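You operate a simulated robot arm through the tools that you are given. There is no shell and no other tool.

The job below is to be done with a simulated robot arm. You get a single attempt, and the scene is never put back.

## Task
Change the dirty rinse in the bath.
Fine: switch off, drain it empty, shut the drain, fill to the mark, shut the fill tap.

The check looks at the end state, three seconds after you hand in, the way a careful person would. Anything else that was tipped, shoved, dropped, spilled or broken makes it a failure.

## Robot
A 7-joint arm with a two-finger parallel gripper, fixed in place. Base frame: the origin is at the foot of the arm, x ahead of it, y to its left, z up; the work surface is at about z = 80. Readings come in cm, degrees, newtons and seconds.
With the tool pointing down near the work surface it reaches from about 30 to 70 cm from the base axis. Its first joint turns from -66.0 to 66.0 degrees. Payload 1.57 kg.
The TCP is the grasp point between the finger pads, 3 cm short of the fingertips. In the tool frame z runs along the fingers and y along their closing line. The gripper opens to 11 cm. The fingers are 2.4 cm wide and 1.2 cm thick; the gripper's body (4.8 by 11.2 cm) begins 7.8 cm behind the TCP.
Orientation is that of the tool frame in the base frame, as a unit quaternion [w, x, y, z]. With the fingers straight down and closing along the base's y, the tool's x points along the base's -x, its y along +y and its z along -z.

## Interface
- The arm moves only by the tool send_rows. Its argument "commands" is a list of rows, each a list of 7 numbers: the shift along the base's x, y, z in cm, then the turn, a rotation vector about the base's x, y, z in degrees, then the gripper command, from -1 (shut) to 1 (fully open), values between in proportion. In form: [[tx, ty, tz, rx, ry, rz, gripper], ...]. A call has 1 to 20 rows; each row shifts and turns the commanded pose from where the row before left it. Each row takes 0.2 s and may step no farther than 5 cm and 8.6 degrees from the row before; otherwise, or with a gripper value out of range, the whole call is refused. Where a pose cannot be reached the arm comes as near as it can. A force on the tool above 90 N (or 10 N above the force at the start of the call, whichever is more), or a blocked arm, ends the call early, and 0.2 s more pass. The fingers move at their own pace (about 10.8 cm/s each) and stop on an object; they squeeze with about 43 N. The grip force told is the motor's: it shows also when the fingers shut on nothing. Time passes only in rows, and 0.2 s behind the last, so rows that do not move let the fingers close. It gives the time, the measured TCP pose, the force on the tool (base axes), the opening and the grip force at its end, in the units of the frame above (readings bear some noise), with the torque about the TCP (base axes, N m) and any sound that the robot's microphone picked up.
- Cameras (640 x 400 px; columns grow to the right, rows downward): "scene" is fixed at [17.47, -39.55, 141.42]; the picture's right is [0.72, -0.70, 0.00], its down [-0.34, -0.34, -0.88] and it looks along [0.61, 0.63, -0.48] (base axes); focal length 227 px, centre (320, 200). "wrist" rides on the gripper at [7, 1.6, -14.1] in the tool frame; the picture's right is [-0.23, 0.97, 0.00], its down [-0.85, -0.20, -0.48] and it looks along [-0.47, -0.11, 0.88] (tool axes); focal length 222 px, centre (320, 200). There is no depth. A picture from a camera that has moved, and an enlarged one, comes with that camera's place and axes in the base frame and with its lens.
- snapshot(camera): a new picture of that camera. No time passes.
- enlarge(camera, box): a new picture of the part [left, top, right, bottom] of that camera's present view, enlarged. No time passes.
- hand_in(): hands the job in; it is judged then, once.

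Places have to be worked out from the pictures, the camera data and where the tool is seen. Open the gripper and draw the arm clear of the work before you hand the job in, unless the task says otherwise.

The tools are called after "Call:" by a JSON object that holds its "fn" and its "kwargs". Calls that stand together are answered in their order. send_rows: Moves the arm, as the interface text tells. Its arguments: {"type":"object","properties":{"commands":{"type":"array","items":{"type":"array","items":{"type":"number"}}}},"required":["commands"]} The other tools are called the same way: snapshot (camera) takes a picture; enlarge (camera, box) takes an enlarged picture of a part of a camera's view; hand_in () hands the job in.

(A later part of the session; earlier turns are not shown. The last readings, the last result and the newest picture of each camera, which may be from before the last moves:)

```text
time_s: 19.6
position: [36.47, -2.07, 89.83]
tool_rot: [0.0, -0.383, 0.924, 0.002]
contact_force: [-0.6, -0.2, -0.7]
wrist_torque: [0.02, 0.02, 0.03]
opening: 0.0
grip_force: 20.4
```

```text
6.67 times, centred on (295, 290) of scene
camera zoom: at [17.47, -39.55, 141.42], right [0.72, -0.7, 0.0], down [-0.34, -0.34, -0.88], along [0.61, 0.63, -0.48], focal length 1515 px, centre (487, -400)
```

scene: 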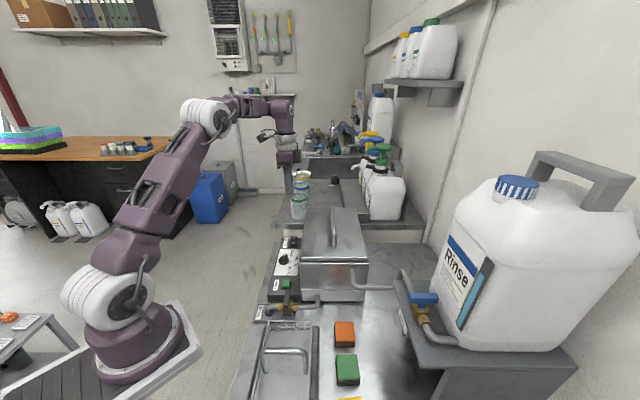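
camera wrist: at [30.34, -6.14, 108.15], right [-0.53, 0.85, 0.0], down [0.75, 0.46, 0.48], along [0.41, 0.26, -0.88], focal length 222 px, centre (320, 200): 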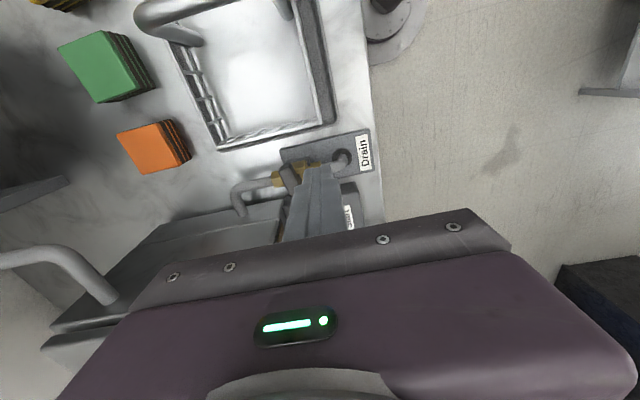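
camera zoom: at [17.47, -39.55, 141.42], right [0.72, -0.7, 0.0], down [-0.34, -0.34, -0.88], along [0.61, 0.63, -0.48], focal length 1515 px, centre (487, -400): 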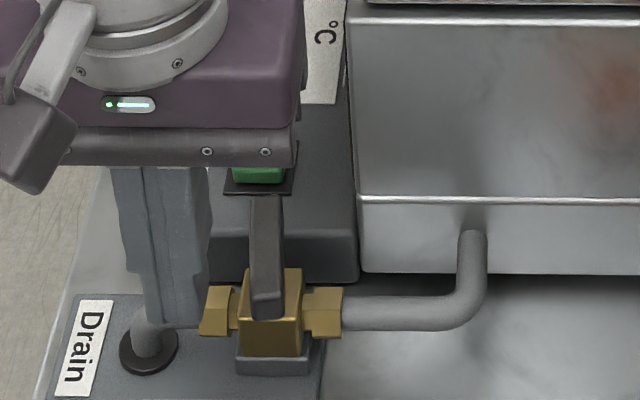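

The peg is beside the lever with free space. I push its near end toward the bath side along an arc, first to about 30–45°.

Call:
{"fn": "send_rows", "kwargs": {"commands": [[0.25, -1.31, 0, 0, 0, 0, -1], [0.38, -0.81, 0, 0, 0, 0, -1], [0.37, -0.34, 0, 0, 0, 0, -1], [0.44, -0.23, 0, 0, 0, 0, -1], [0, 0, 0, 0, 0, 0, -1]]}}

Call:
{"fn": "enlarge", "kwargs": {"camera": "wrist", "box": [220, 110, 400, 250]}}

Call:
{"fn": "enlarge", "kwargs": {"camera": "scene", "box": [255, 260, 335, 320]}}

```text
time_s: 20.8
position: [37.94, -4.79, 89.86]
tool_rot: [0.001, -0.383, 0.924, 0.003]
contact_force: [0.4, 0.3, 0.1]
wrist_torque: [0.01, 0.01, 0.01]
opening: 0.0
grip_force: 21.3
```

```text
2.86 times, centred on (310, 180) of wrist
camera zoom: at [31.76, -9.0, 103.93], right [-0.53, 0.85, 0.0], down [0.75, 0.46, 0.48], along [0.41, 0.26, -0.88], focal length 635 px, centre (349, 257)
```

zoom: 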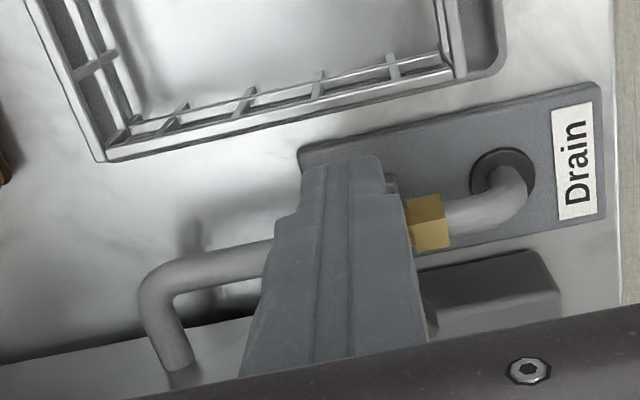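

```text
6.67 times, centred on (295, 290) of scene
camera zoom: at [17.47, -39.55, 141.42], right [0.72, -0.7, 0.0], down [-0.34, -0.34, -0.88], along [0.61, 0.63, -0.48], focal length 1515 px, centre (487, -400)
```

zoom: 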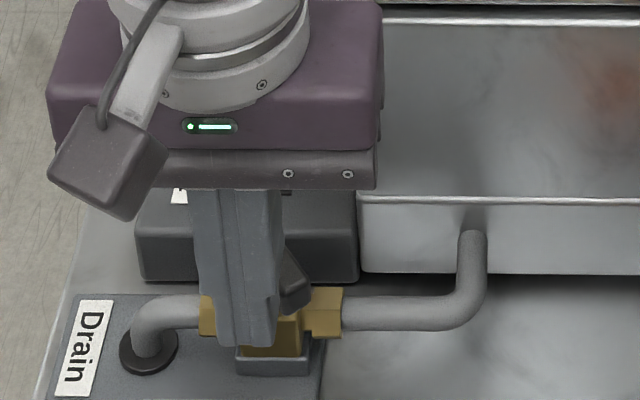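

The lever's near end now pokes out right of the peg, turning freely with no force. I continue the arc to bring it in line with the pipe.

Call:
{"fn": "send_rows", "kwargs": {"commands": [[0.49, -0.11, 0, 0, 0, 0, -1], [0.5, 0.02, 0, 0, 0, 0, -1], [0.61, 0.01, 0, 0, 0, 0, -1], [0, 0, 0, 0, 0, 0, -1]]}}

Call:
{"fn": "enlarge", "kwargs": {"camera": "scene", "box": [255, 260, 335, 320]}}

Call:
{"fn": "snapshot", "kwargs": {"camera": "wrist"}}

```text
time_s: 21.8
position: [39.38, -5.11, 89.81]
tool_rot: [0.001, -0.383, 0.924, 0.002]
contact_force: [-0.5, 0.5, -0.5]
wrist_torque: [0.01, -0.05, 0.01]
opening: 0.01
grip_force: 21.7
```

```text
6.67 times, centred on (295, 290) of scene
camera zoom: at [17.47, -39.55, 141.42], right [0.72, -0.7, 0.0], down [-0.34, -0.34, -0.88], along [0.61, 0.63, -0.48], focal length 1515 px, centre (487, -400)
```

zoom: 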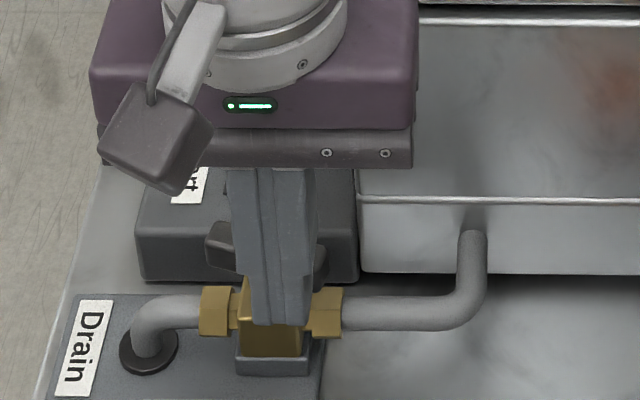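

```text
taken
camera wrist: at [33.29, -9.22, 103.92], right [-0.53, 0.85, 0.0], down [0.75, 0.46, 0.48], along [0.41, 0.26, -0.88], focal length 222 px, centre (320, 200)
```

wrist: 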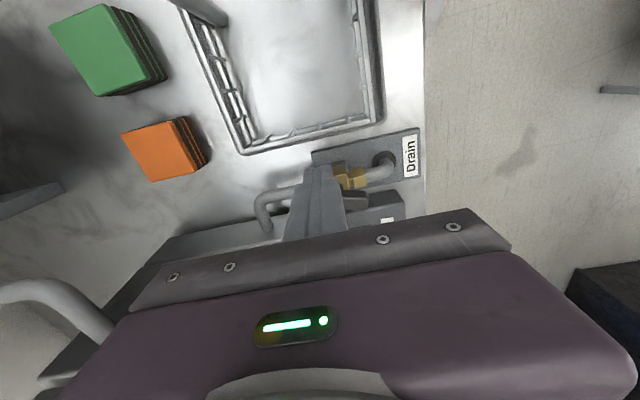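

The lever is nearly in line with the pipe. I push a little more along +e2 and watch for the end stop.

Call:
{"fn": "send_rows", "kwargs": {"commands": [[0.3, -0.1, 0, 0, 0, 0, -1], [0.2, 0.05, 0, 0, 0, 0, -1], [0, 0, 0, 0, 0, 0, -1]]}}

Call:
{"fn": "enlarge", "kwargs": {"camera": "scene", "box": [255, 260, 335, 320]}}

Call:
{"fn": "enlarge", "kwargs": {"camera": "wrist", "box": [240, 130, 420, 230]}}

```text
time_s: 22.6
position: [39.9, -5.14, 89.86]
tool_rot: [0.001, -0.383, 0.924, 0.002]
contact_force: [-0.2, 0.2, -0.1]
wrist_torque: [0.02, -0.03, -0.03]
opening: 0.02
grip_force: 20.9
```

```text
6.67 times, centred on (295, 290) of scene
camera zoom: at [17.47, -39.55, 141.42], right [0.72, -0.7, 0.0], down [-0.34, -0.34, -0.88], along [0.61, 0.63, -0.48], focal length 1515 px, centre (487, -400)
```

zoom: 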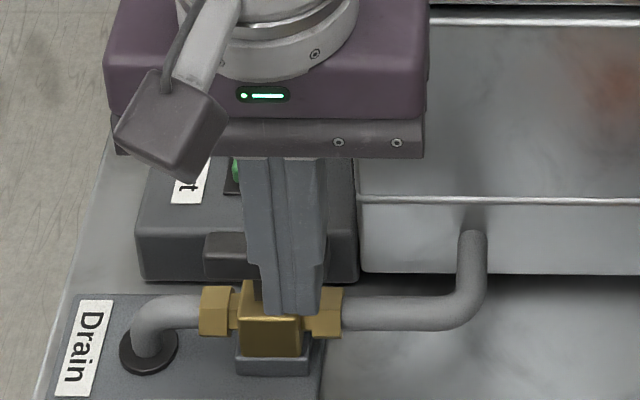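

```text
3.56 times, centred on (330, 180) of wrist
camera zoom: at [33.87, -9.18, 103.97], right [-0.53, 0.85, 0.0], down [0.75, 0.46, 0.48], along [0.41, 0.26, -0.88], focal length 790 px, centre (284, 271)
```

zoom: 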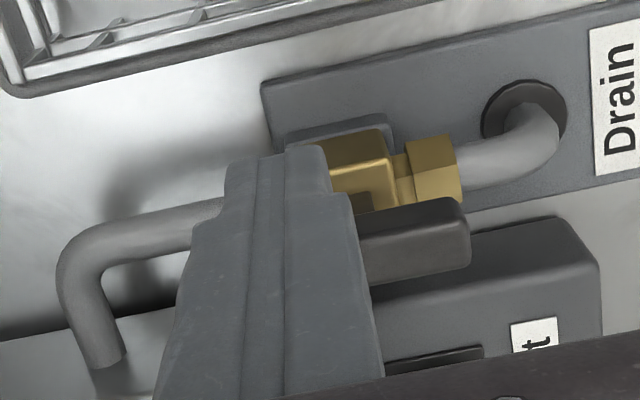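

The lever now lies along the pipe (open). I lift clear and look at the lever and the gauge.

Call:
{"fn": "send_rows", "kwargs": {"commands": [[-0.4, -0.4, 0, 0, 0, 0, -1], [-0.3, -0.3, 3, 0, 0, 0, -1], [0, 0, 4.5, 0, 0, 0, -1], [-1, 0, 4.5, 0, 0, 0, -1], [0, 0, 0, 0, 0, 0, -1]]}}

Call:
{"fn": "snapshot", "kwargs": {"camera": "wrist"}}

Call:
{"fn": "enlarge", "kwargs": {"camera": "scene", "box": [255, 260, 335, 320]}}

```text
time_s: 23.8
position: [38.2, -5.34, 101.93]
tool_rot: [0.001, -0.382, 0.924, 0.003]
contact_force: [-0.1, -0.2, -0.2]
wrist_torque: [-0.04, -0.01, 0.0]
opening: 0.0
grip_force: 21.0
```

```text
taken
camera wrist: at [32.09, -9.45, 116.07], right [-0.53, 0.85, 0.0], down [0.75, 0.46, 0.48], along [0.41, 0.26, -0.88], focal length 222 px, centre (320, 200)
```

wrist: 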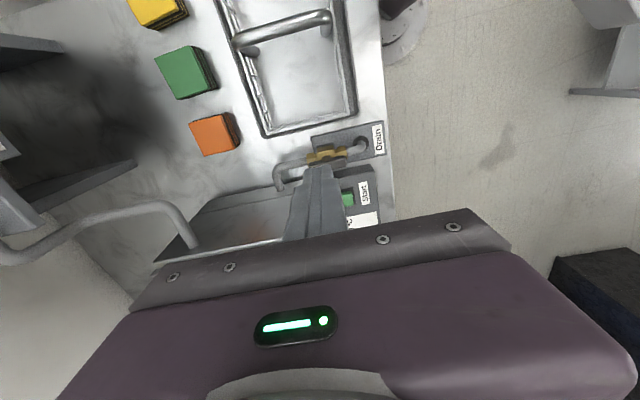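

```text
6.67 times, centred on (295, 290) of scene
camera zoom: at [17.47, -39.55, 141.42], right [0.72, -0.7, 0.0], down [-0.34, -0.34, -0.88], along [0.61, 0.63, -0.48], focal length 1515 px, centre (487, -400)
```

zoom: 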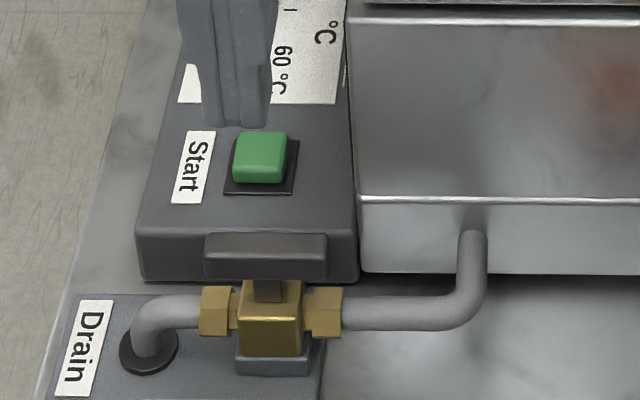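

The drain lever is lined up with the pipe. I now swing the camera to the bath's left side to read the gauge while it drains.

Call:
{"fn": "send_rows", "kwargs": {"commands": [[0.1, 0.8, 0.7, 0, 0, -7.5, -0.5], [0.1, 0.8, 0.7, 0, 0, -7.5, 0], [0.1, 0.8, 0.7, 0, 0, -7.5, 1], [0.1, 0.8, 0.7, 0, 0, -7.5, 1], [0.1, 0.8, 0.7, 0, 0, -7.5, 1], [0.1, 0.8, 0.7, 0, 0, -7.5, 1], [0.1, 0.8, 0.7, 0, 0, -7.5, 1], [0.1, 0.8, 0.7, 0, 0, -7.5, 1], [0.1, 0.8, 0.7, 0, 0, -7.5, 1], [0.1, 0.8, 0.7, 0, 0, -7.5, 1], [0.1, 0.8, 0.7, 0, 0, -7.5, 1], [0.1, 0.8, 0.7, 0, 0, -7.5, 1]]}}

Call:
{"fn": "snapshot", "kwargs": {"camera": "wrist"}}

```text
time_s: 26.4
position: [39.58, 3.9, 110.48]
tool_rot: [0.002, 0.384, 0.924, 0.001]
contact_force: [0.4, -0.8, 0.1]
wrist_torque: [0.01, 0.04, -0.02]
opening: 10.98
grip_force: 0.0
```

```text
taken
camera wrist: at [35.65, 9.77, 124.49], right [0.85, 0.53, 0.0], down [0.46, -0.75, 0.48], along [0.26, -0.41, -0.88], focal length 222 px, centre (320, 200)
```

wrist: 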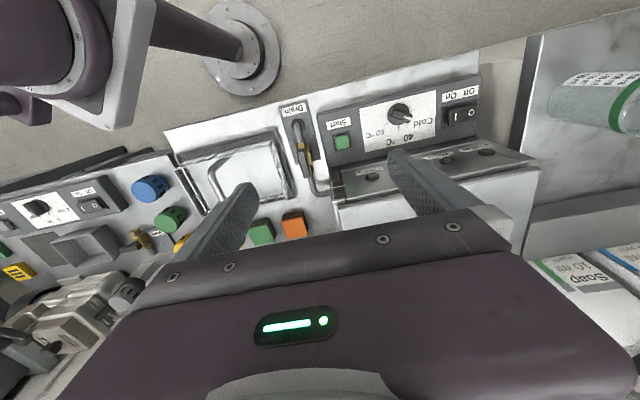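

Call:
{"fn": "enlarge", "kwargs": {"camera": "wrist", "box": [310, 155, 370, 215]}}

Call:
{"fn": "enlarge", "kwargs": {"camera": "wrist", "box": [270, 90, 360, 210]}}

Call:
{"fn": "enlarge", "kwargs": {"camera": "scene", "box": [420, 230, 520, 340]}}

```text
6.67 times, centred on (340, 185) of wrist
camera zoom: at [35.65, 9.77, 124.49], right [0.85, 0.53, 0.0], down [0.46, -0.75, 0.48], along [0.26, -0.41, -0.88], focal length 1481 px, centre (187, 300)
```

zoom: 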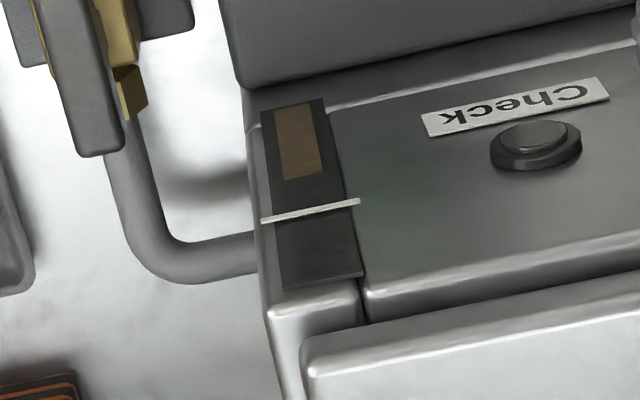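

```text
3.33 times, centred on (315, 150) of wrist
camera zoom: at [35.65, 9.77, 124.49], right [0.85, 0.53, 0.0], down [0.46, -0.75, 0.48], along [0.26, -0.41, -0.88], focal length 740 px, centre (337, 367)
```

zoom: 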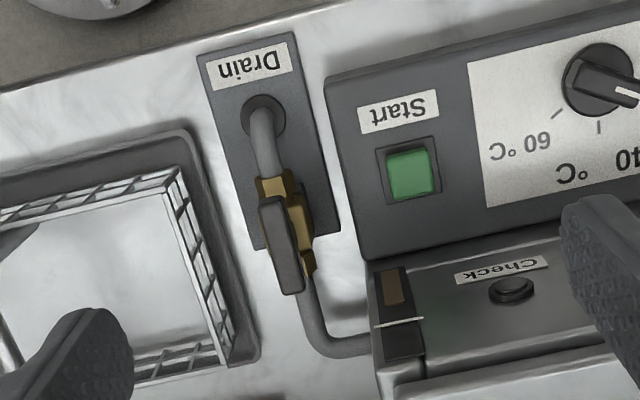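

```text
3.64 times, centred on (470, 285) of scene
camera zoom: at [17.47, -39.55, 141.42], right [0.72, -0.7, 0.0], down [-0.34, -0.34, -0.88], along [0.61, 0.63, -0.48], focal length 827 px, centre (-226, -109)
```

zoom: 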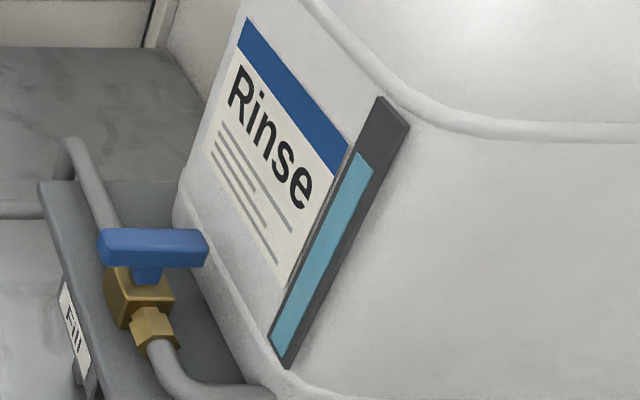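

The drain works: the brown column has dropped well below the mark. I wait a few seconds here and look again.

Call:
{"fn": "send_rows", "kwargs": {"commands": [[0, 0, 0, 0, 0, 0, 1], [0, 0, 0, 0, 0, 0, 1], [0, 0, 0, 0, 0, 0, 1], [0, 0, 0, 0, 0, 0, 1], [0, 0, 0, 0, 0, 0, 1], [0, 0, 0, 0, 0, 0, 1], [0, 0, 0, 0, 0, 0, 1], [0, 0, 0, 0, 0, 0, 1], [0, 0, 0, 0, 0, 0, 1], [0, 0, 0, 0, 0, 0, 1]]}}

Call:
{"fn": "enlarge", "kwargs": {"camera": "wrist", "box": [310, 155, 370, 215]}}

```text
time_s: 28.6
position: [39.59, 3.72, 110.35]
tool_rot: [0.003, 0.383, 0.924, 0.001]
contact_force: [0.0, 0.5, -0.1]
wrist_torque: [0.0, 0.03, 0.01]
opening: 11.01
grip_force: 0.1
```

```text
6.67 times, centred on (340, 185) of wrist
camera zoom: at [35.64, 9.76, 124.48], right [0.85, 0.53, 0.0], down [0.46, -0.75, 0.48], along [0.26, -0.41, -0.88], focal length 1481 px, centre (187, 300)
```

zoom: 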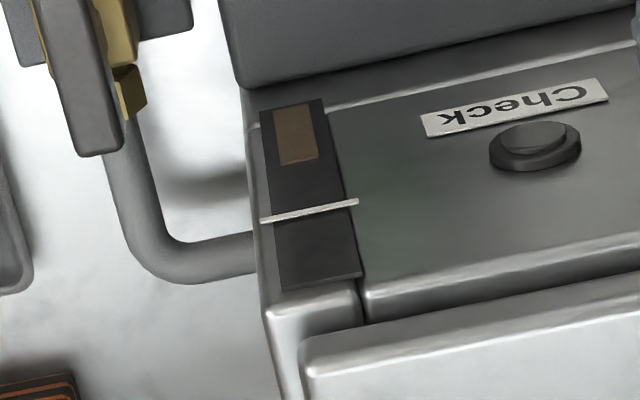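

Level fell a bit more (about 8 s still to empty). While it drains I survey the fill tap, lifting first and moving over to about (43.7,−27.7,128).

Call:
{"fn": "send_rows", "kwargs": {"commands": [[0, -1.5, 4, 0, 0, 0, 1], [0, -2, 4, 0, 0, 0, 1], [0.5, -2.5, 4, 0, 0, 0, 1], [0.5, -3.5, 3, 0, 0, 0, 1], [0.5, -3.7, 1.5, 0, 0, 0, 1], [0.5, -3.7, 0.8, 0, 0, 0, 1], [0.5, -3.7, 0.3, 0, 0, 0, 1], [0.5, -3.7, 0, 0, 0, 0, 1], [0.5, -3.7, 0, 0, 0, 0, 1], [0.5, -3.5, 0, 0, 0, 0, 1], [0, 0, 0, 0, 0, 0, 1]]}}

Call:
{"fn": "snapshot", "kwargs": {"camera": "wrist"}}

Call:
{"fn": "snapshot", "kwargs": {"camera": "scene"}}

```text
time_s: 31.0
position: [43.45, -27.14, 127.09]
tool_rot: [-0.007, 0.382, 0.924, 0.003]
contact_force: [-0.5, 0.3, -0.1]
wrist_torque: [0.01, -0.01, 0.0]
opening: 11.01
grip_force: 0.1
out of reach, approached as far as the arm can: row 10
```

```text
taken
camera wrist: at [39.75, -21.25, 141.3], right [0.85, 0.53, 0.0], down [0.47, -0.75, 0.47], along [0.24, -0.4, -0.88], focal length 222 px, centre (320, 200)
```

wrist: 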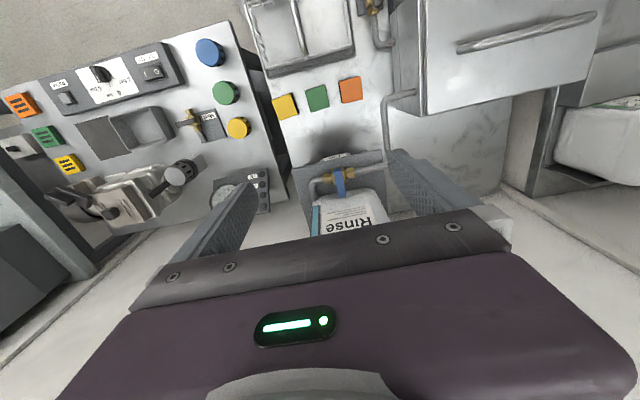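

```text
taken
```

scene: 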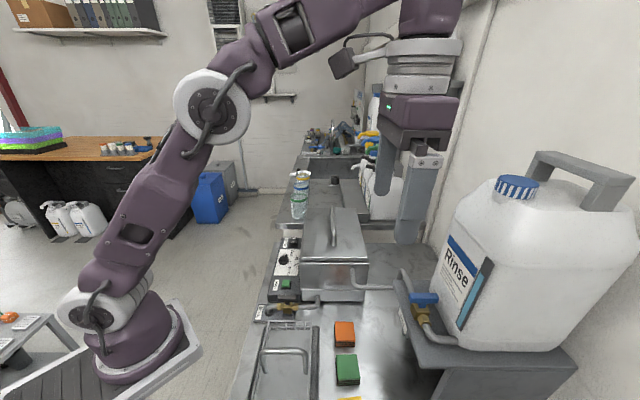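

Near the top of the reach here, but the tap is in view. I zoom on the tap, jug face and jug gauge.

Call:
{"fn": "enlarge", "kwargs": {"camera": "wrist", "box": [280, 130, 400, 240]}}

Call:
{"fn": "enlarge", "kwargs": {"camera": "scene", "box": [380, 130, 480, 350]}}

Call:
{"fn": "enlarge", "kwargs": {"camera": "scene", "box": [260, 240, 340, 320]}}

```text
3.64 times, centred on (340, 185) of wrist
camera zoom: at [39.75, -21.25, 141.3], right [0.85, 0.53, 0.0], down [0.47, -0.75, 0.47], along [0.24, -0.4, -0.88], focal length 808 px, centre (247, 254)
```

zoom: 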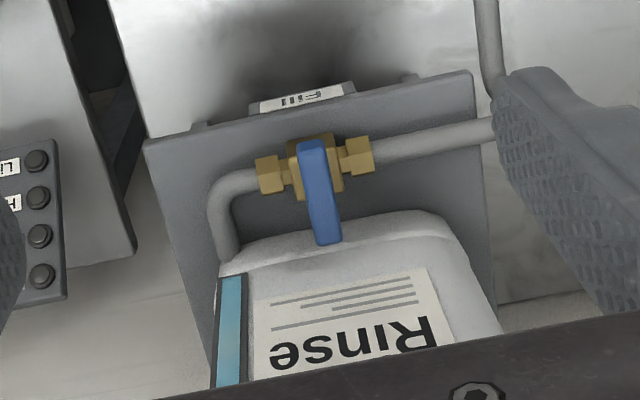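

```text
1.82 times, centred on (430, 240) of scene
camera zoom: at [17.47, -39.56, 141.42], right [0.72, -0.7, 0.0], down [-0.34, -0.34, -0.88], along [0.61, 0.63, -0.48], focal length 413 px, centre (120, 127)
```

zoom: 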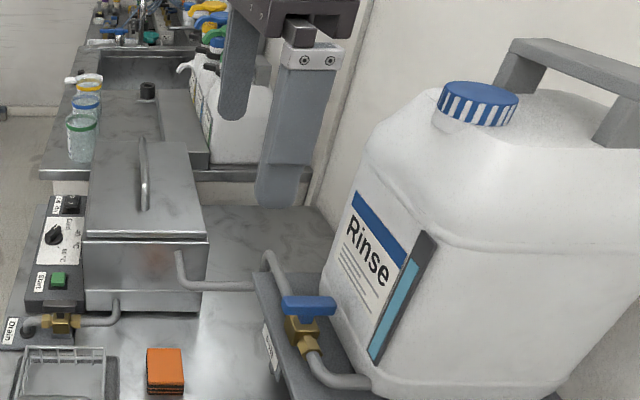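

```text
5.00 times, centred on (300, 280) of scene
camera zoom: at [17.47, -39.56, 141.42], right [0.72, -0.7, 0.0], down [-0.34, -0.34, -0.88], along [0.61, 0.63, -0.48], focal length 1136 px, centre (420, -200)
```

zoom: 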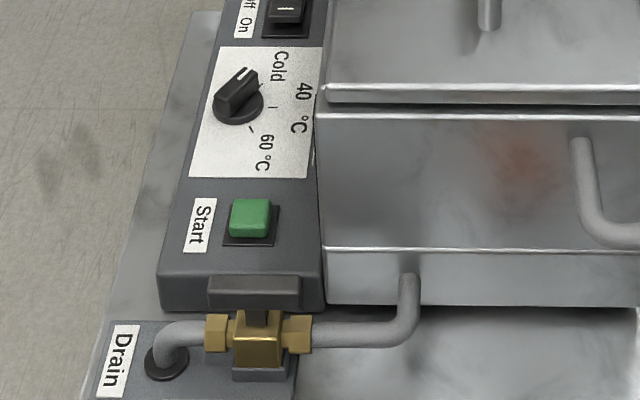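

Blue handle: pivot ≈ (50.7,−32.75), top z ≈ 106, lying along the outward direction with the jug's face only ~3.6 cm from the pivot, so I'll have to use shut fingers from the free side there too. First I go back to the bath gauge to see if it is empty.

Call:
{"fn": "send_rows", "kwargs": {"commands": [[-0.4, 3.5, -0.5, 0, 0, 0, 1], [-0.5, 3.7, -0.5, 0, 0, 0, 1], [-0.5, 3.7, -0.5, 0, 0, 0, 1], [-0.5, 3.7, -0.5, 0, 0, 0, 1], [-0.5, 3.7, -0.5, 0, 0, 0, 1], [-0.5, 3.7, -2, 0, 0, 0, 1], [-0.5, 3, -3, 0, 0, 0, 1], [-0.5, 3, -3.5, 0, 0, 0, 1], [0, 2, -3.5, 0, 0, 0, 1], [0, 1, -2.5, 0, 0, 0, 1], [0, 0, 0, 0, 0, 0, 1]]}}

Call:
{"fn": "snapshot", "kwargs": {"camera": "wrist"}}

Call:
{"fn": "enlarge", "kwargs": {"camera": "wrist", "box": [310, 150, 370, 210]}}

```text
time_s: 33.4
position: [39.42, 3.46, 111.12]
tool_rot: [0.003, 0.383, 0.924, 0.001]
contact_force: [0.5, -0.5, 0.9]
wrist_torque: [0.03, -0.02, -0.01]
opening: 10.99
grip_force: 0.0
```

```text
taken
camera wrist: at [35.58, 9.23, 125.11], right [0.85, 0.53, 0.0], down [0.46, -0.75, 0.48], along [0.26, -0.41, -0.88], focal length 222 px, centre (320, 200)
```

wrist: 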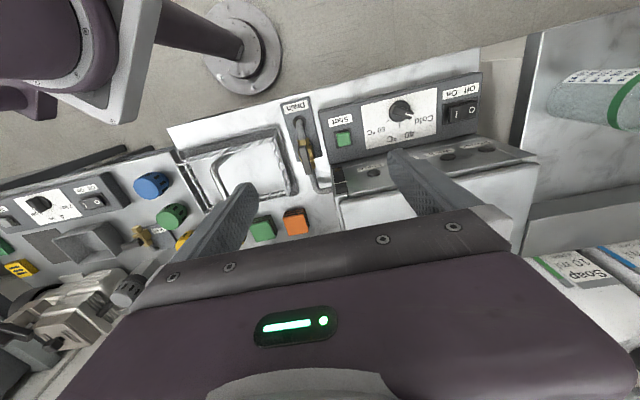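

```text
6.67 times, centred on (340, 180) of wrist
camera zoom: at [35.58, 9.23, 125.11], right [0.85, 0.53, 0.0], down [0.46, -0.75, 0.48], along [0.26, -0.41, -0.88], focal length 1481 px, centre (187, 333)
```

zoom: 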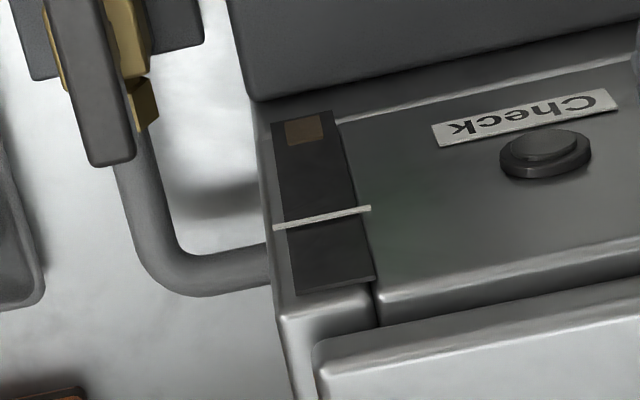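

A short brown stub remains; I wait about 4 more seconds.

Call:
{"fn": "send_rows", "kwargs": {"commands": [[0, 0, 0, 0, 0, 0, 1], [0, 0, 0, 0, 0, 0, 1], [0, 0, 0, 0, 0, 0, 1], [0, 0, 0, 0, 0, 0, 1], [0, 0, 0, 0, 0, 0, 1], [0, 0, 0, 0, 0, 0, 1], [0, 0, 0, 0, 0, 0, 1], [0, 0, 0, 0, 0, 0, 1], [0, 0, 0, 0, 0, 0, 1], [0, 0, 0, 0, 0, 0, 1], [0, 0, 0, 0, 0, 0, 1], [0, 0, 0, 0, 0, 0, 1], [0, 0, 0, 0, 0, 0, 1], [0, 0, 0, 0, 0, 0, 1], [0, 0, 0, 0, 0, 0, 1], [0, 0, 0, 0, 0, 0, 1], [0, 0, 0, 0, 0, 0, 1], [0, 0, 0, 0, 0, 0, 1], [0, 0, 0, 0, 0, 0, 1], [0, 0, 0, 0, 0, 0, 1]]}}

Call:
{"fn": "enlarge", "kwargs": {"camera": "wrist", "box": [310, 150, 370, 210]}}

```text
time_s: 37.6
position: [39.47, 3.31, 111.08]
tool_rot: [0.002, 0.383, 0.924, 0.001]
contact_force: [0.9, 0.7, -1.1]
wrist_torque: [0.0, -0.02, 0.0]
opening: 10.99
grip_force: 0.1
```

```text
6.67 times, centred on (340, 180) of wrist
camera zoom: at [35.59, 9.21, 125.14], right [0.85, 0.53, 0.0], down [0.46, -0.75, 0.48], along [0.26, -0.41, -0.88], focal length 1481 px, centre (187, 333)
```

zoom: 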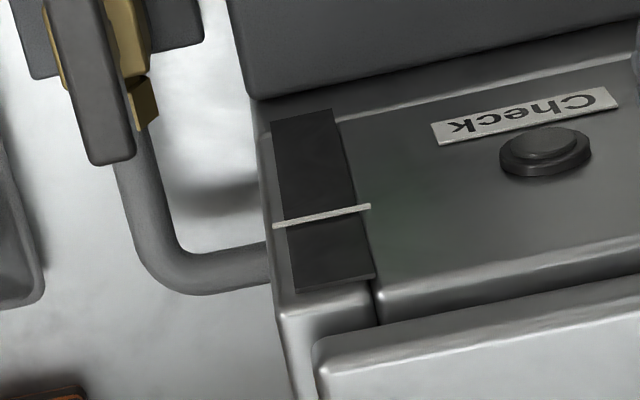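

The gauge shows empty. I give it another 4 s so the last of it runs out below the gauge.

Call:
{"fn": "send_rows", "kwargs": {"commands": [[0, 0, 0, 0, 0, 0, 1], [0, 0, 0, 0, 0, 0, 1], [0, 0, 0, 0, 0, 0, 1], [0, 0, 0, 0, 0, 0, 1], [0, 0, 0, 0, 0, 0, 1], [0, 0, 0, 0, 0, 0, 1], [0, 0, 0, 0, 0, 0, 1], [0, 0, 0, 0, 0, 0, 1], [0, 0, 0, 0, 0, 0, 1], [0, 0, 0, 0, 0, 0, 1], [0, 0, 0, 0, 0, 0, 1], [0, 0, 0, 0, 0, 0, 1], [0, 0, 0, 0, 0, 0, 1], [0, 0, 0, 0, 0, 0, 1], [0, 0, 0, 0, 0, 0, 1], [0, 0, 0, 0, 0, 0, 1], [0, 0, 0, 0, 0, 0, 1], [0, 0, 0, 0, 0, 0, 1], [0, 0, 0, 0, 0, 0, 1], [0, 0, 0, 0, 0, 0, 1]]}}

Call:
{"fn": "enlarge", "kwargs": {"camera": "wrist", "box": [310, 150, 370, 210]}}

Call:
{"fn": "enlarge", "kwargs": {"camera": "wrist", "box": [260, 90, 380, 210]}}

```text
time_s: 41.8
position: [39.41, 3.47, 111.02]
tool_rot: [0.003, 0.383, 0.924, 0.001]
contact_force: [0.1, 0.4, 0.1]
wrist_torque: [0.02, -0.05, 0.01]
opening: 10.99
grip_force: 0.1
```

```text
6.67 times, centred on (340, 180) of wrist
camera zoom: at [35.59, 9.21, 125.14], right [0.85, 0.53, 0.0], down [0.46, -0.75, 0.48], along [0.26, -0.41, -0.88], focal length 1481 px, centre (187, 333)
```

zoom: 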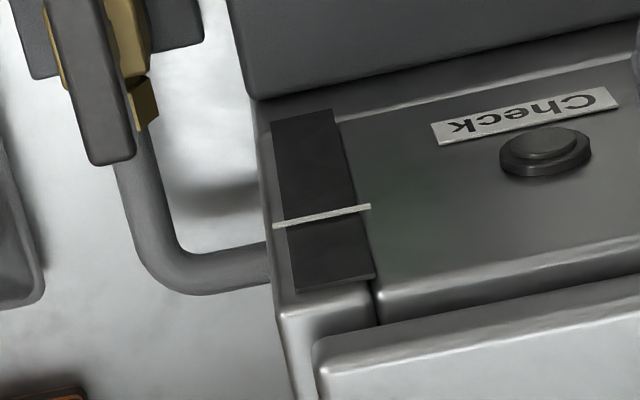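

```text
3.33 times, centred on (320, 150) of wrist
camera zoom: at [35.59, 9.21, 125.14], right [0.85, 0.53, 0.0], down [0.46, -0.75, 0.48], along [0.26, -0.41, -0.88], focal length 740 px, centre (320, 367)
```

zoom: 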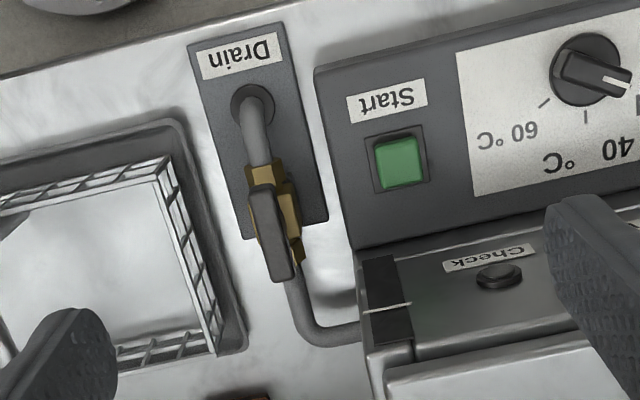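

Empty confirmed. Now I'll shut the drain: close the fingers, come down on the near side of the lever's left end at about (36.3,−3.2), and then push it back round clockwise.

Call:
{"fn": "send_rows", "kwargs": {"commands": [[-1, -2.2, 0, 0, 0, 0, -1], [-1, -2.2, 0, 0, 0, 0, -1], [-1.1, -2.3, -2, 0, 0, 0, -1], [0, 0, -4.5, 0, 0, 0, -1], [0, 0, -4.5, 0, 0, 0, -1], [0, 0, -4.0, 0, 0, 0, -1], [0, 0, 0, 0, 0, 0, -1]]}}

Call:
{"fn": "snapshot", "kwargs": {"camera": "wrist"}}

Call:
{"fn": "enlarge", "kwargs": {"camera": "scene", "box": [255, 250, 335, 320]}}

```text
time_s: 43.4
position: [36.44, -3.48, 95.93]
tool_rot: [0.002, 0.383, 0.924, 0.001]
contact_force: [0.1, 0.1, -0.2]
wrist_torque: [0.03, 0.0, 0.04]
opening: 0.01
grip_force: 21.5
```

```text
taken
camera wrist: at [32.56, 2.45, 110.04], right [0.85, 0.53, 0.0], down [0.46, -0.75, 0.48], along [0.26, -0.41, -0.88], focal length 222 px, centre (320, 200)
```

wrist: 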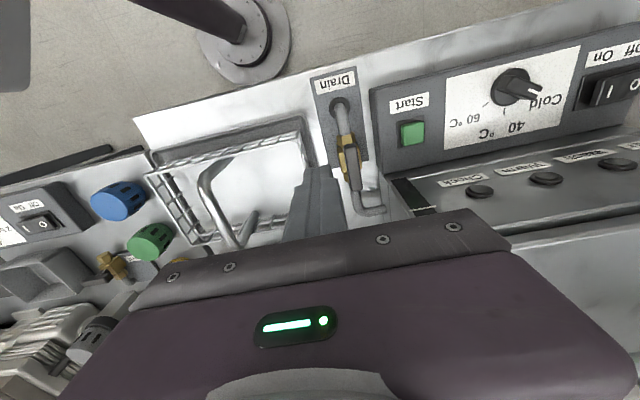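

```text
5.71 times, centred on (295, 285) of scene
camera zoom: at [17.47, -39.55, 141.42], right [0.72, -0.7, 0.0], down [-0.34, -0.34, -0.88], along [0.61, 0.63, -0.48], focal length 1299 px, centre (463, -286)
```

zoom: 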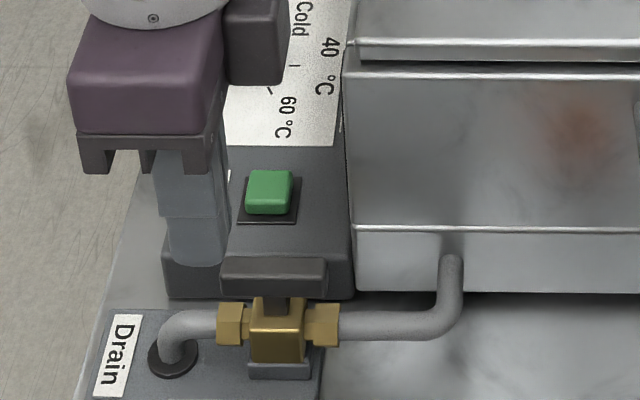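

The peg is in front of the lever's left end. I lower beside it.

Call:
{"fn": "send_rows", "kwargs": {"commands": [[0, 0, -3, 0, 0, 0, -1], [0, 0, -3.1, 0, 0, 0, -1], [0, 0, 0, 0, 0, 0, -1]]}}

Call:
{"fn": "enlarge", "kwargs": {"camera": "scene", "box": [255, 250, 335, 320]}}

Call:
{"fn": "enlarge", "kwargs": {"camera": "wrist", "box": [260, 90, 420, 240]}}

```text
time_s: 44.2
position: [36.45, -3.24, 89.81]
tool_rot: [0.002, 0.383, 0.924, 0.001]
contact_force: [0.1, 0.9, 0.0]
wrist_torque: [0.0, 0.01, 0.01]
opening: 0.02
grip_force: 21.3
```

```text
5.71 times, centred on (295, 285) of scene
camera zoom: at [17.47, -39.55, 141.42], right [0.72, -0.7, 0.0], down [-0.34, -0.34, -0.88], along [0.61, 0.63, -0.48], focal length 1299 px, centre (463, -286)
```

zoom: 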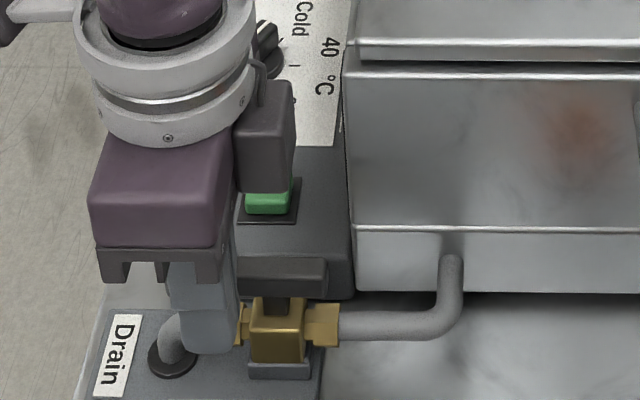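

```text
2.67 times, centred on (340, 165) of wrist
camera zoom: at [32.53, 2.64, 103.91], right [0.85, 0.53, 0.0], down [0.46, -0.75, 0.48], along [0.26, -0.41, -0.88], focal length 592 px, centre (267, 293)
```

zoom: 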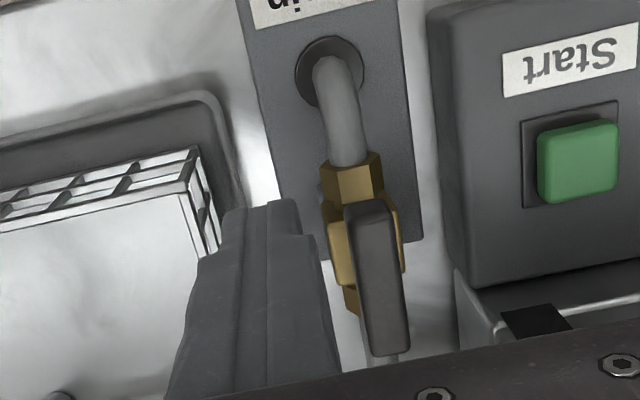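

The peg is clear on the near side of the lever's left end. I push it round along the arc (about 45° first).

Call:
{"fn": "send_rows", "kwargs": {"commands": [[0.46, 0.91, 0, 0, 0, 0, -1], [0.13, 0.56, 0, 0, 0, 0, -1], [0.37, 0.34, 0, 0, 0, 0, -1], [0.44, 0.23, 0, 0, 0, 0, -1], [0, 0, 0, 0, 0, 0, -1]]}}

Call:
{"fn": "enlarge", "kwargs": {"camera": "wrist", "box": [260, 90, 420, 240]}}

Call:
{"fn": "enlarge", "kwargs": {"camera": "scene", "box": [255, 250, 335, 320]}}

```text
time_s: 45.4
position: [37.92, -1.36, 89.92]
tool_rot: [0.002, 0.382, 0.924, 0.001]
contact_force: [-2.7, 2.0, 0.3]
wrist_torque: [0.04, 0.05, 0.05]
opening: 0.0
grip_force: 21.6
```

```text
2.67 times, centred on (340, 165) of wrist
camera zoom: at [33.96, 4.56, 103.92], right [0.85, 0.53, 0.0], down [0.46, -0.75, 0.48], along [0.26, -0.41, -0.88], focal length 592 px, centre (267, 293)
```

zoom: 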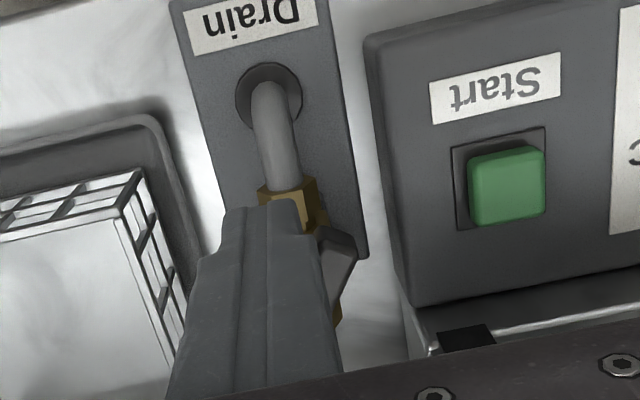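

```text
5.71 times, centred on (295, 285) of scene
camera zoom: at [17.47, -39.55, 141.42], right [0.72, -0.7, 0.0], down [-0.34, -0.34, -0.88], along [0.61, 0.63, -0.48], focal length 1299 px, centre (463, -286)
```

zoom: 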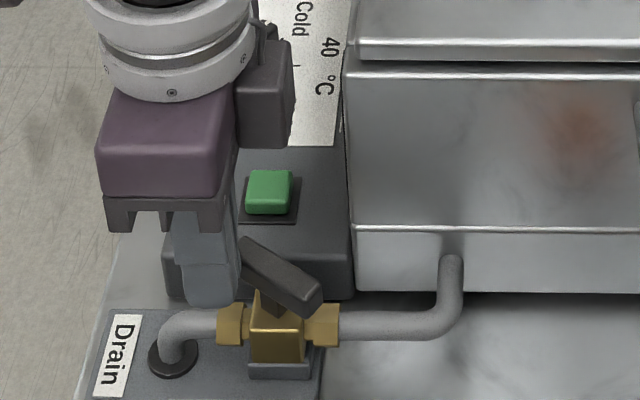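

The lever is turning back, now about half-way. I continue the arc to the shut position.

Call:
{"fn": "send_rows", "kwargs": {"commands": [[0.49, 0.11, 0, 0, 0, 0, -1], [0.5, -0.02, 0, 0, 0, 0, -1], [0.69, 0.06, 0, 0, 0, 0, -1], [0, 0, 0, 0, 0, 0, -1]]}}

Call:
{"fn": "enlarge", "kwargs": {"camera": "scene", "box": [255, 250, 335, 320]}}

Call:
{"fn": "enlarge", "kwargs": {"camera": "wrist", "box": [260, 90, 420, 240]}}

```text
time_s: 46.4
position: [39.37, -1.17, 89.9]
tool_rot: [-0.001, 0.382, 0.924, 0.001]
contact_force: [-17.5, 6.6, 0.4]
wrist_torque: [0.12, 0.38, -0.12]
opening: 0.01
grip_force: 21.5
```

```text
5.71 times, centred on (295, 285) of scene
camera zoom: at [17.43, -39.54, 141.43], right [0.72, -0.7, 0.0], down [-0.34, -0.34, -0.88], along [0.61, 0.63, -0.48], focal length 1299 px, centre (463, -286)
```

zoom: 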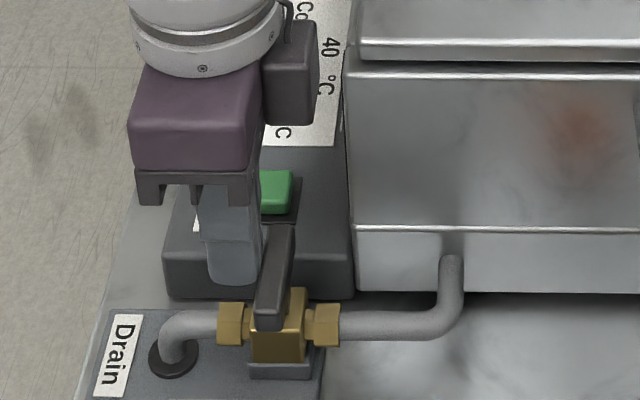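

```text
2.67 times, centred on (340, 165) of wrist
camera zoom: at [35.57, 4.82, 103.98], right [0.85, 0.53, 0.0], down [0.46, -0.75, 0.48], along [0.25, -0.41, -0.88], focal length 592 px, centre (267, 293)
```

zoom: 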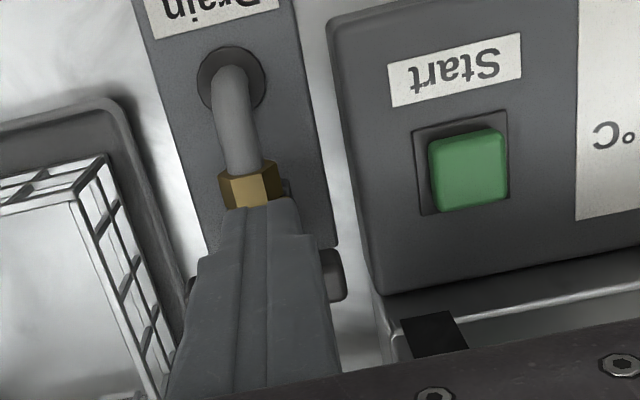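

It meets the stop with ~19 N, lever back in its original crosswise position. I back off to the side, lift and verify.

Call:
{"fn": "send_rows", "kwargs": {"commands": [[-0.5, 0.5, 0, 0, 0, 0, -1], [-0.3, 0.3, 2, 0, 0, 0, -1], [0, 0, 4.5, 0, 0, 0, -1], [0, 0, 4.5, 0, 0, 0, -1], [0, 0, 0, 0, 0, 0, -1]]}}

Call:
{"fn": "enlarge", "kwargs": {"camera": "scene", "box": [270, 280, 320, 320]}}

Call:
{"fn": "enlarge", "kwargs": {"camera": "wrist", "box": [230, 80, 430, 230]}}

```text
time_s: 47.6
position: [38.73, -0.68, 101.03]
tool_rot: [0.002, 0.384, 0.923, 0.001]
contact_force: [0.1, -0.5, -0.9]
wrist_torque: [0.0, -0.02, -0.03]
opening: 0.0
grip_force: 21.0
```

```text
10.00 times, centred on (295, 300) of scene
camera zoom: at [17.47, -39.55, 141.42], right [0.72, -0.7, 0.0], down [-0.34, -0.34, -0.88], along [0.61, 0.63, -0.48], focal length 2273 px, centre (570, -800)
```

zoom: 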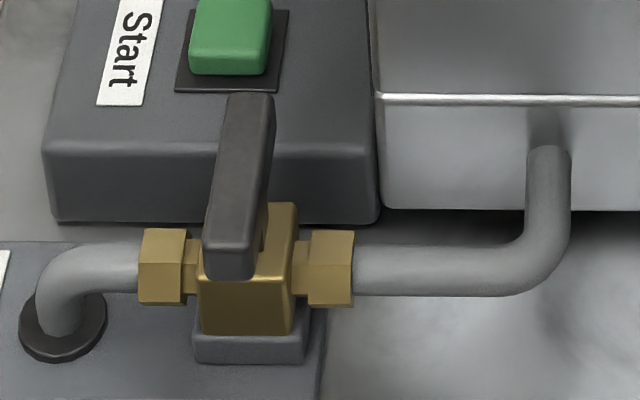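

```text
2.67 times, centred on (330, 155) of wrist
camera zoom: at [34.88, 5.27, 115.09], right [0.85, 0.53, 0.0], down [0.46, -0.75, 0.48], along [0.26, -0.41, -0.88], focal length 592 px, centre (293, 320)
```

zoom: 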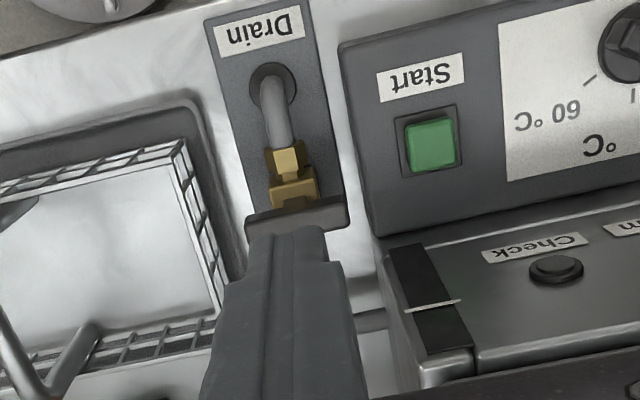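

The drain is shut exactly as it was. Now the fill tap: I'll use the half-open fingers as a fork around the free (left) end of the blue handle, so sideways moves can both open and shut it without nearing the jug; first I go above it.

Call:
{"fn": "send_rows", "kwargs": {"commands": [[0, -0.5, 4, 0, 0, 0, -1], [0.5, -2, 4, 0, 0, 0, -1], [1.2, -3.4, 2.5, 0, 0, 0, -0.6], [1.2, -3.5, 2, 0, 0, 0, -0.2], [1.2, -3.5, 1.5, 0, 0, 0, -0.2], [1.2, -3.5, 1, 0, 0, 0, -0.2], [1.2, -3.5, 0.5, 0, 0, 0, -0.2], [1.2, -3.5, 0, 0, 0, 0, -0.2], [1.2, -3.5, 0, 0, 0, 0, -0.2], [1.1, -3.5, 0, 0, 0, 0, -0.2], [0, 0, 0, 0, 0, 0, -0.2]]}}

Call:
{"fn": "snapshot", "kwargs": {"camera": "wrist"}}

Call:
{"fn": "enlarge", "kwargs": {"camera": "scene", "box": [380, 180, 500, 350]}}

```text
time_s: 50.0
position: [48.8, -31.12, 116.57]
tool_rot: [0.001, 0.383, 0.924, 0.001]
contact_force: [-0.4, -0.1, -0.1]
wrist_torque: [-0.01, 0.03, 0.01]
opening: 4.37
grip_force: 0.1
```

```text
taken
camera wrist: at [44.89, -25.22, 130.67], right [0.85, 0.53, 0.0], down [0.46, -0.75, 0.48], along [0.26, -0.41, -0.88], focal length 222 px, centre (320, 200)
```

wrist: 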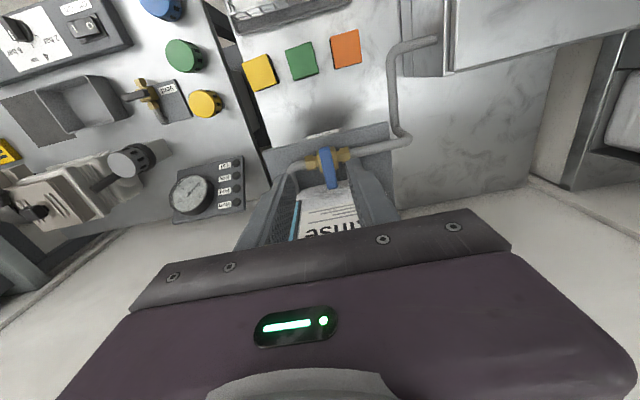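

```text
2.35 times, centred on (440, 265) of scene
camera zoom: at [17.47, -39.56, 141.42], right [0.72, -0.7, 0.0], down [-0.34, -0.34, -0.88], along [0.61, 0.63, -0.48], focal length 535 px, centre (38, 47)
```

zoom: 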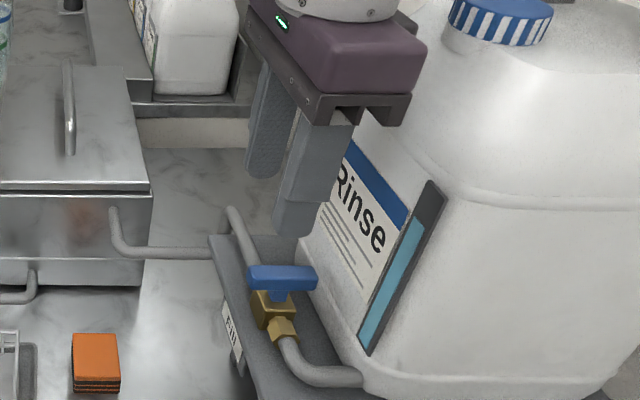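

The fork is above the free end of the handle. I zoom to check its alignment before lowering.

Call:
{"fn": "enlarge", "kwargs": {"camera": "wrist", "box": [230, 110, 430, 250]}}

Call:
{"fn": "enlarge", "kwargs": {"camera": "scene", "box": [400, 220, 470, 340]}}

```text
2.86 times, centred on (330, 180) of wrist
camera zoom: at [44.89, -25.22, 130.67], right [0.85, 0.53, 0.0], down [0.46, -0.75, 0.48], along [0.26, -0.41, -0.88], focal length 635 px, centre (291, 257)
```

zoom: 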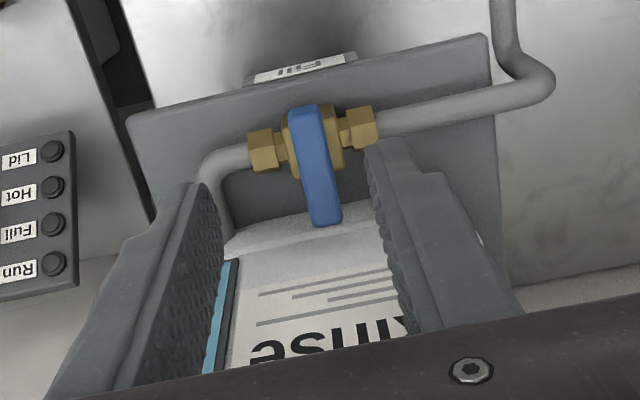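

```text
3.33 times, centred on (435, 280) of scene
camera zoom: at [17.47, -39.56, 141.42], right [0.72, -0.7, 0.0], down [-0.34, -0.34, -0.88], along [0.61, 0.63, -0.48], focal length 758 px, centre (-63, -67)
```

zoom: 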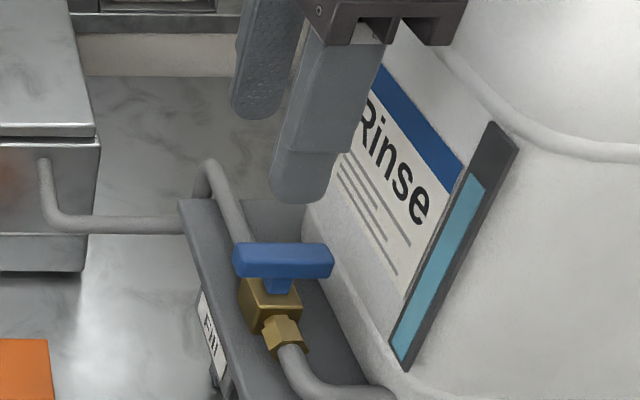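

Handle runs (48.9,−30.9)–(52.4,−34.6) at z ≈ 106; the fork straddles it. I lower to tip z ≈ 104.2 so the fingers stand either side of the free end.

Call:
{"fn": "send_rows", "kwargs": {"commands": [[0.15, -0.05, -3.1, 0, 0, 0, -0.2], [0.1, -0.02, -3.1, 0, 0, 0, -0.2], [0.1, 0, -2.6, 0, 0, 0, -0.2], [0, 0, 0, 0, 0, 0, -0.2]]}}

Call:
{"fn": "enlarge", "kwargs": {"camera": "wrist", "box": [230, 110, 430, 250]}}

Call:
{"fn": "enlarge", "kwargs": {"camera": "scene", "box": [390, 220, 480, 340]}}

```text
time_s: 51.0
position: [49.08, -30.96, 107.68]
tool_rot: [0.002, 0.382, 0.924, 0.001]
contact_force: [0.1, -0.5, 0.1]
wrist_torque: [0.01, 0.01, -0.03]
opening: 4.38
grip_force: 0.1
```

```text
2.86 times, centred on (330, 180) of wrist
camera zoom: at [45.14, -24.98, 121.7], right [0.85, 0.53, 0.0], down [0.46, -0.75, 0.48], along [0.26, -0.41, -0.88], focal length 635 px, centre (291, 257)
```

zoom: 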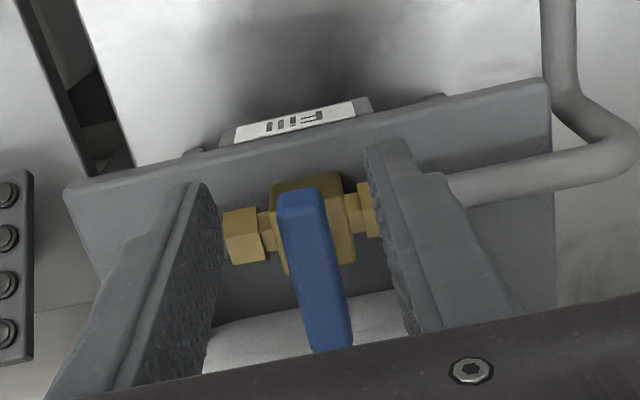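

```text
3.33 times, centred on (435, 280) of scene
camera zoom: at [17.47, -39.55, 141.42], right [0.72, -0.7, 0.0], down [-0.34, -0.34, -0.88], along [0.61, 0.63, -0.48], focal length 758 px, centre (-63, -67)
```

zoom: 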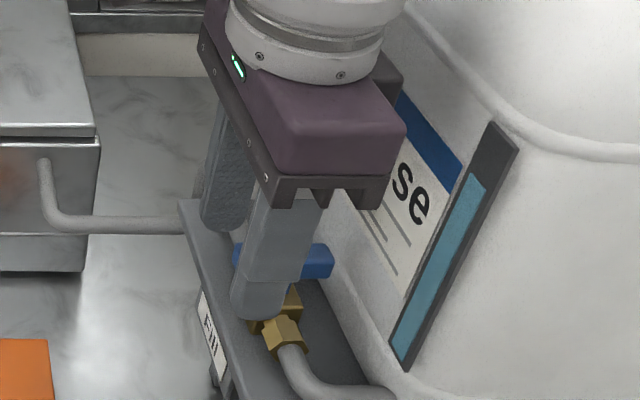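

Fingers stand either side of the handle's free end. I lower 0.4 cm more and then ease the fork along −e2 to touch the handle and test whether it turns that way.

Call:
{"fn": "send_rows", "kwargs": {"commands": [[0, 0, -0.4, 0, 0, 0, -0.2], [-0.5, -0.5, 0, 0, 0, 0, -0.2], [-0.5, -0.5, 0, 0, 0, 0, -0.2], [-0.2, -0.2, 0, 0, 0, 0, -0.2], [-0.1, -0.1, 0, 0, 0, 0, -0.2]]}}

Call:
{"fn": "enlarge", "kwargs": {"camera": "wrist", "box": [230, 110, 430, 250]}}

```text
time_s: 52.2
position: [47.81, -32.17, 107.08]
tool_rot: [0.002, 0.383, 0.924, 0.002]
contact_force: [-0.3, 2.2, 0.8]
wrist_torque: [0.05, -0.02, 0.07]
opening: 4.55
grip_force: 1.0
```

```text
2.86 times, centred on (330, 180) of wrist
camera zoom: at [43.96, -26.25, 121.17], right [0.85, 0.53, 0.0], down [0.46, -0.75, 0.48], along [0.26, -0.41, -0.88], focal length 635 px, centre (291, 257)
```

zoom: 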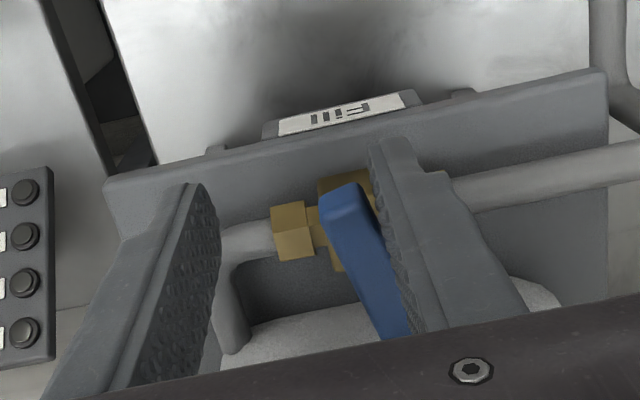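

The handle turns this way freely. I swing it further open now and check its angle.

Call:
{"fn": "send_rows", "kwargs": {"commands": [[-0.4, -0.4, 0, 0, 0, 0, -0.2], [-0.4, -0.4, 0, 0, 0, 0, -0.2], [-0.3, -0.3, 0, 0, 0, 0, -0.2]]}}

Call:
{"fn": "enlarge", "kwargs": {"camera": "wrist", "box": [230, 110, 430, 250]}}

Call:
{"fn": "enlarge", "kwargs": {"camera": "scene", "box": [390, 220, 490, 340]}}

```text
time_s: 53.0
position: [46.6, -33.27, 107.04]
tool_rot: [0.002, 0.382, 0.924, 0.0]
contact_force: [-0.6, -0.4, -0.4]
wrist_torque: [0.03, 0.01, 0.03]
opening: 4.39
grip_force: 0.0
```

```text
2.86 times, centred on (330, 180) of wrist
camera zoom: at [42.75, -27.39, 121.18], right [0.85, 0.53, 0.0], down [0.46, -0.75, 0.48], along [0.26, -0.41, -0.88], focal length 635 px, centre (291, 257)
```

zoom: 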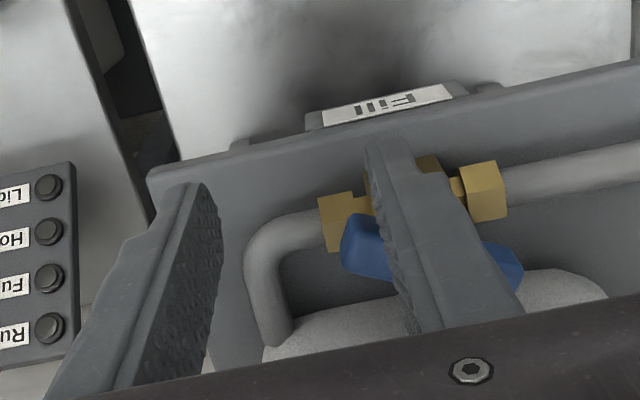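

```text
3.33 times, centred on (440, 280) of scene
camera zoom: at [17.47, -39.55, 141.42], right [0.72, -0.7, 0.0], down [-0.34, -0.34, -0.88], along [0.61, 0.63, -0.48], focal length 758 px, centre (-80, -67)
```

zoom: 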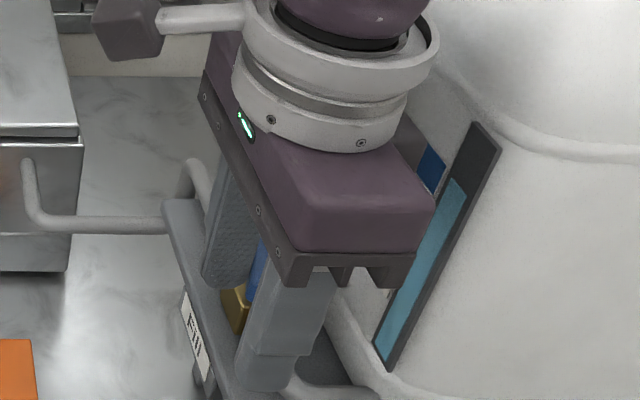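

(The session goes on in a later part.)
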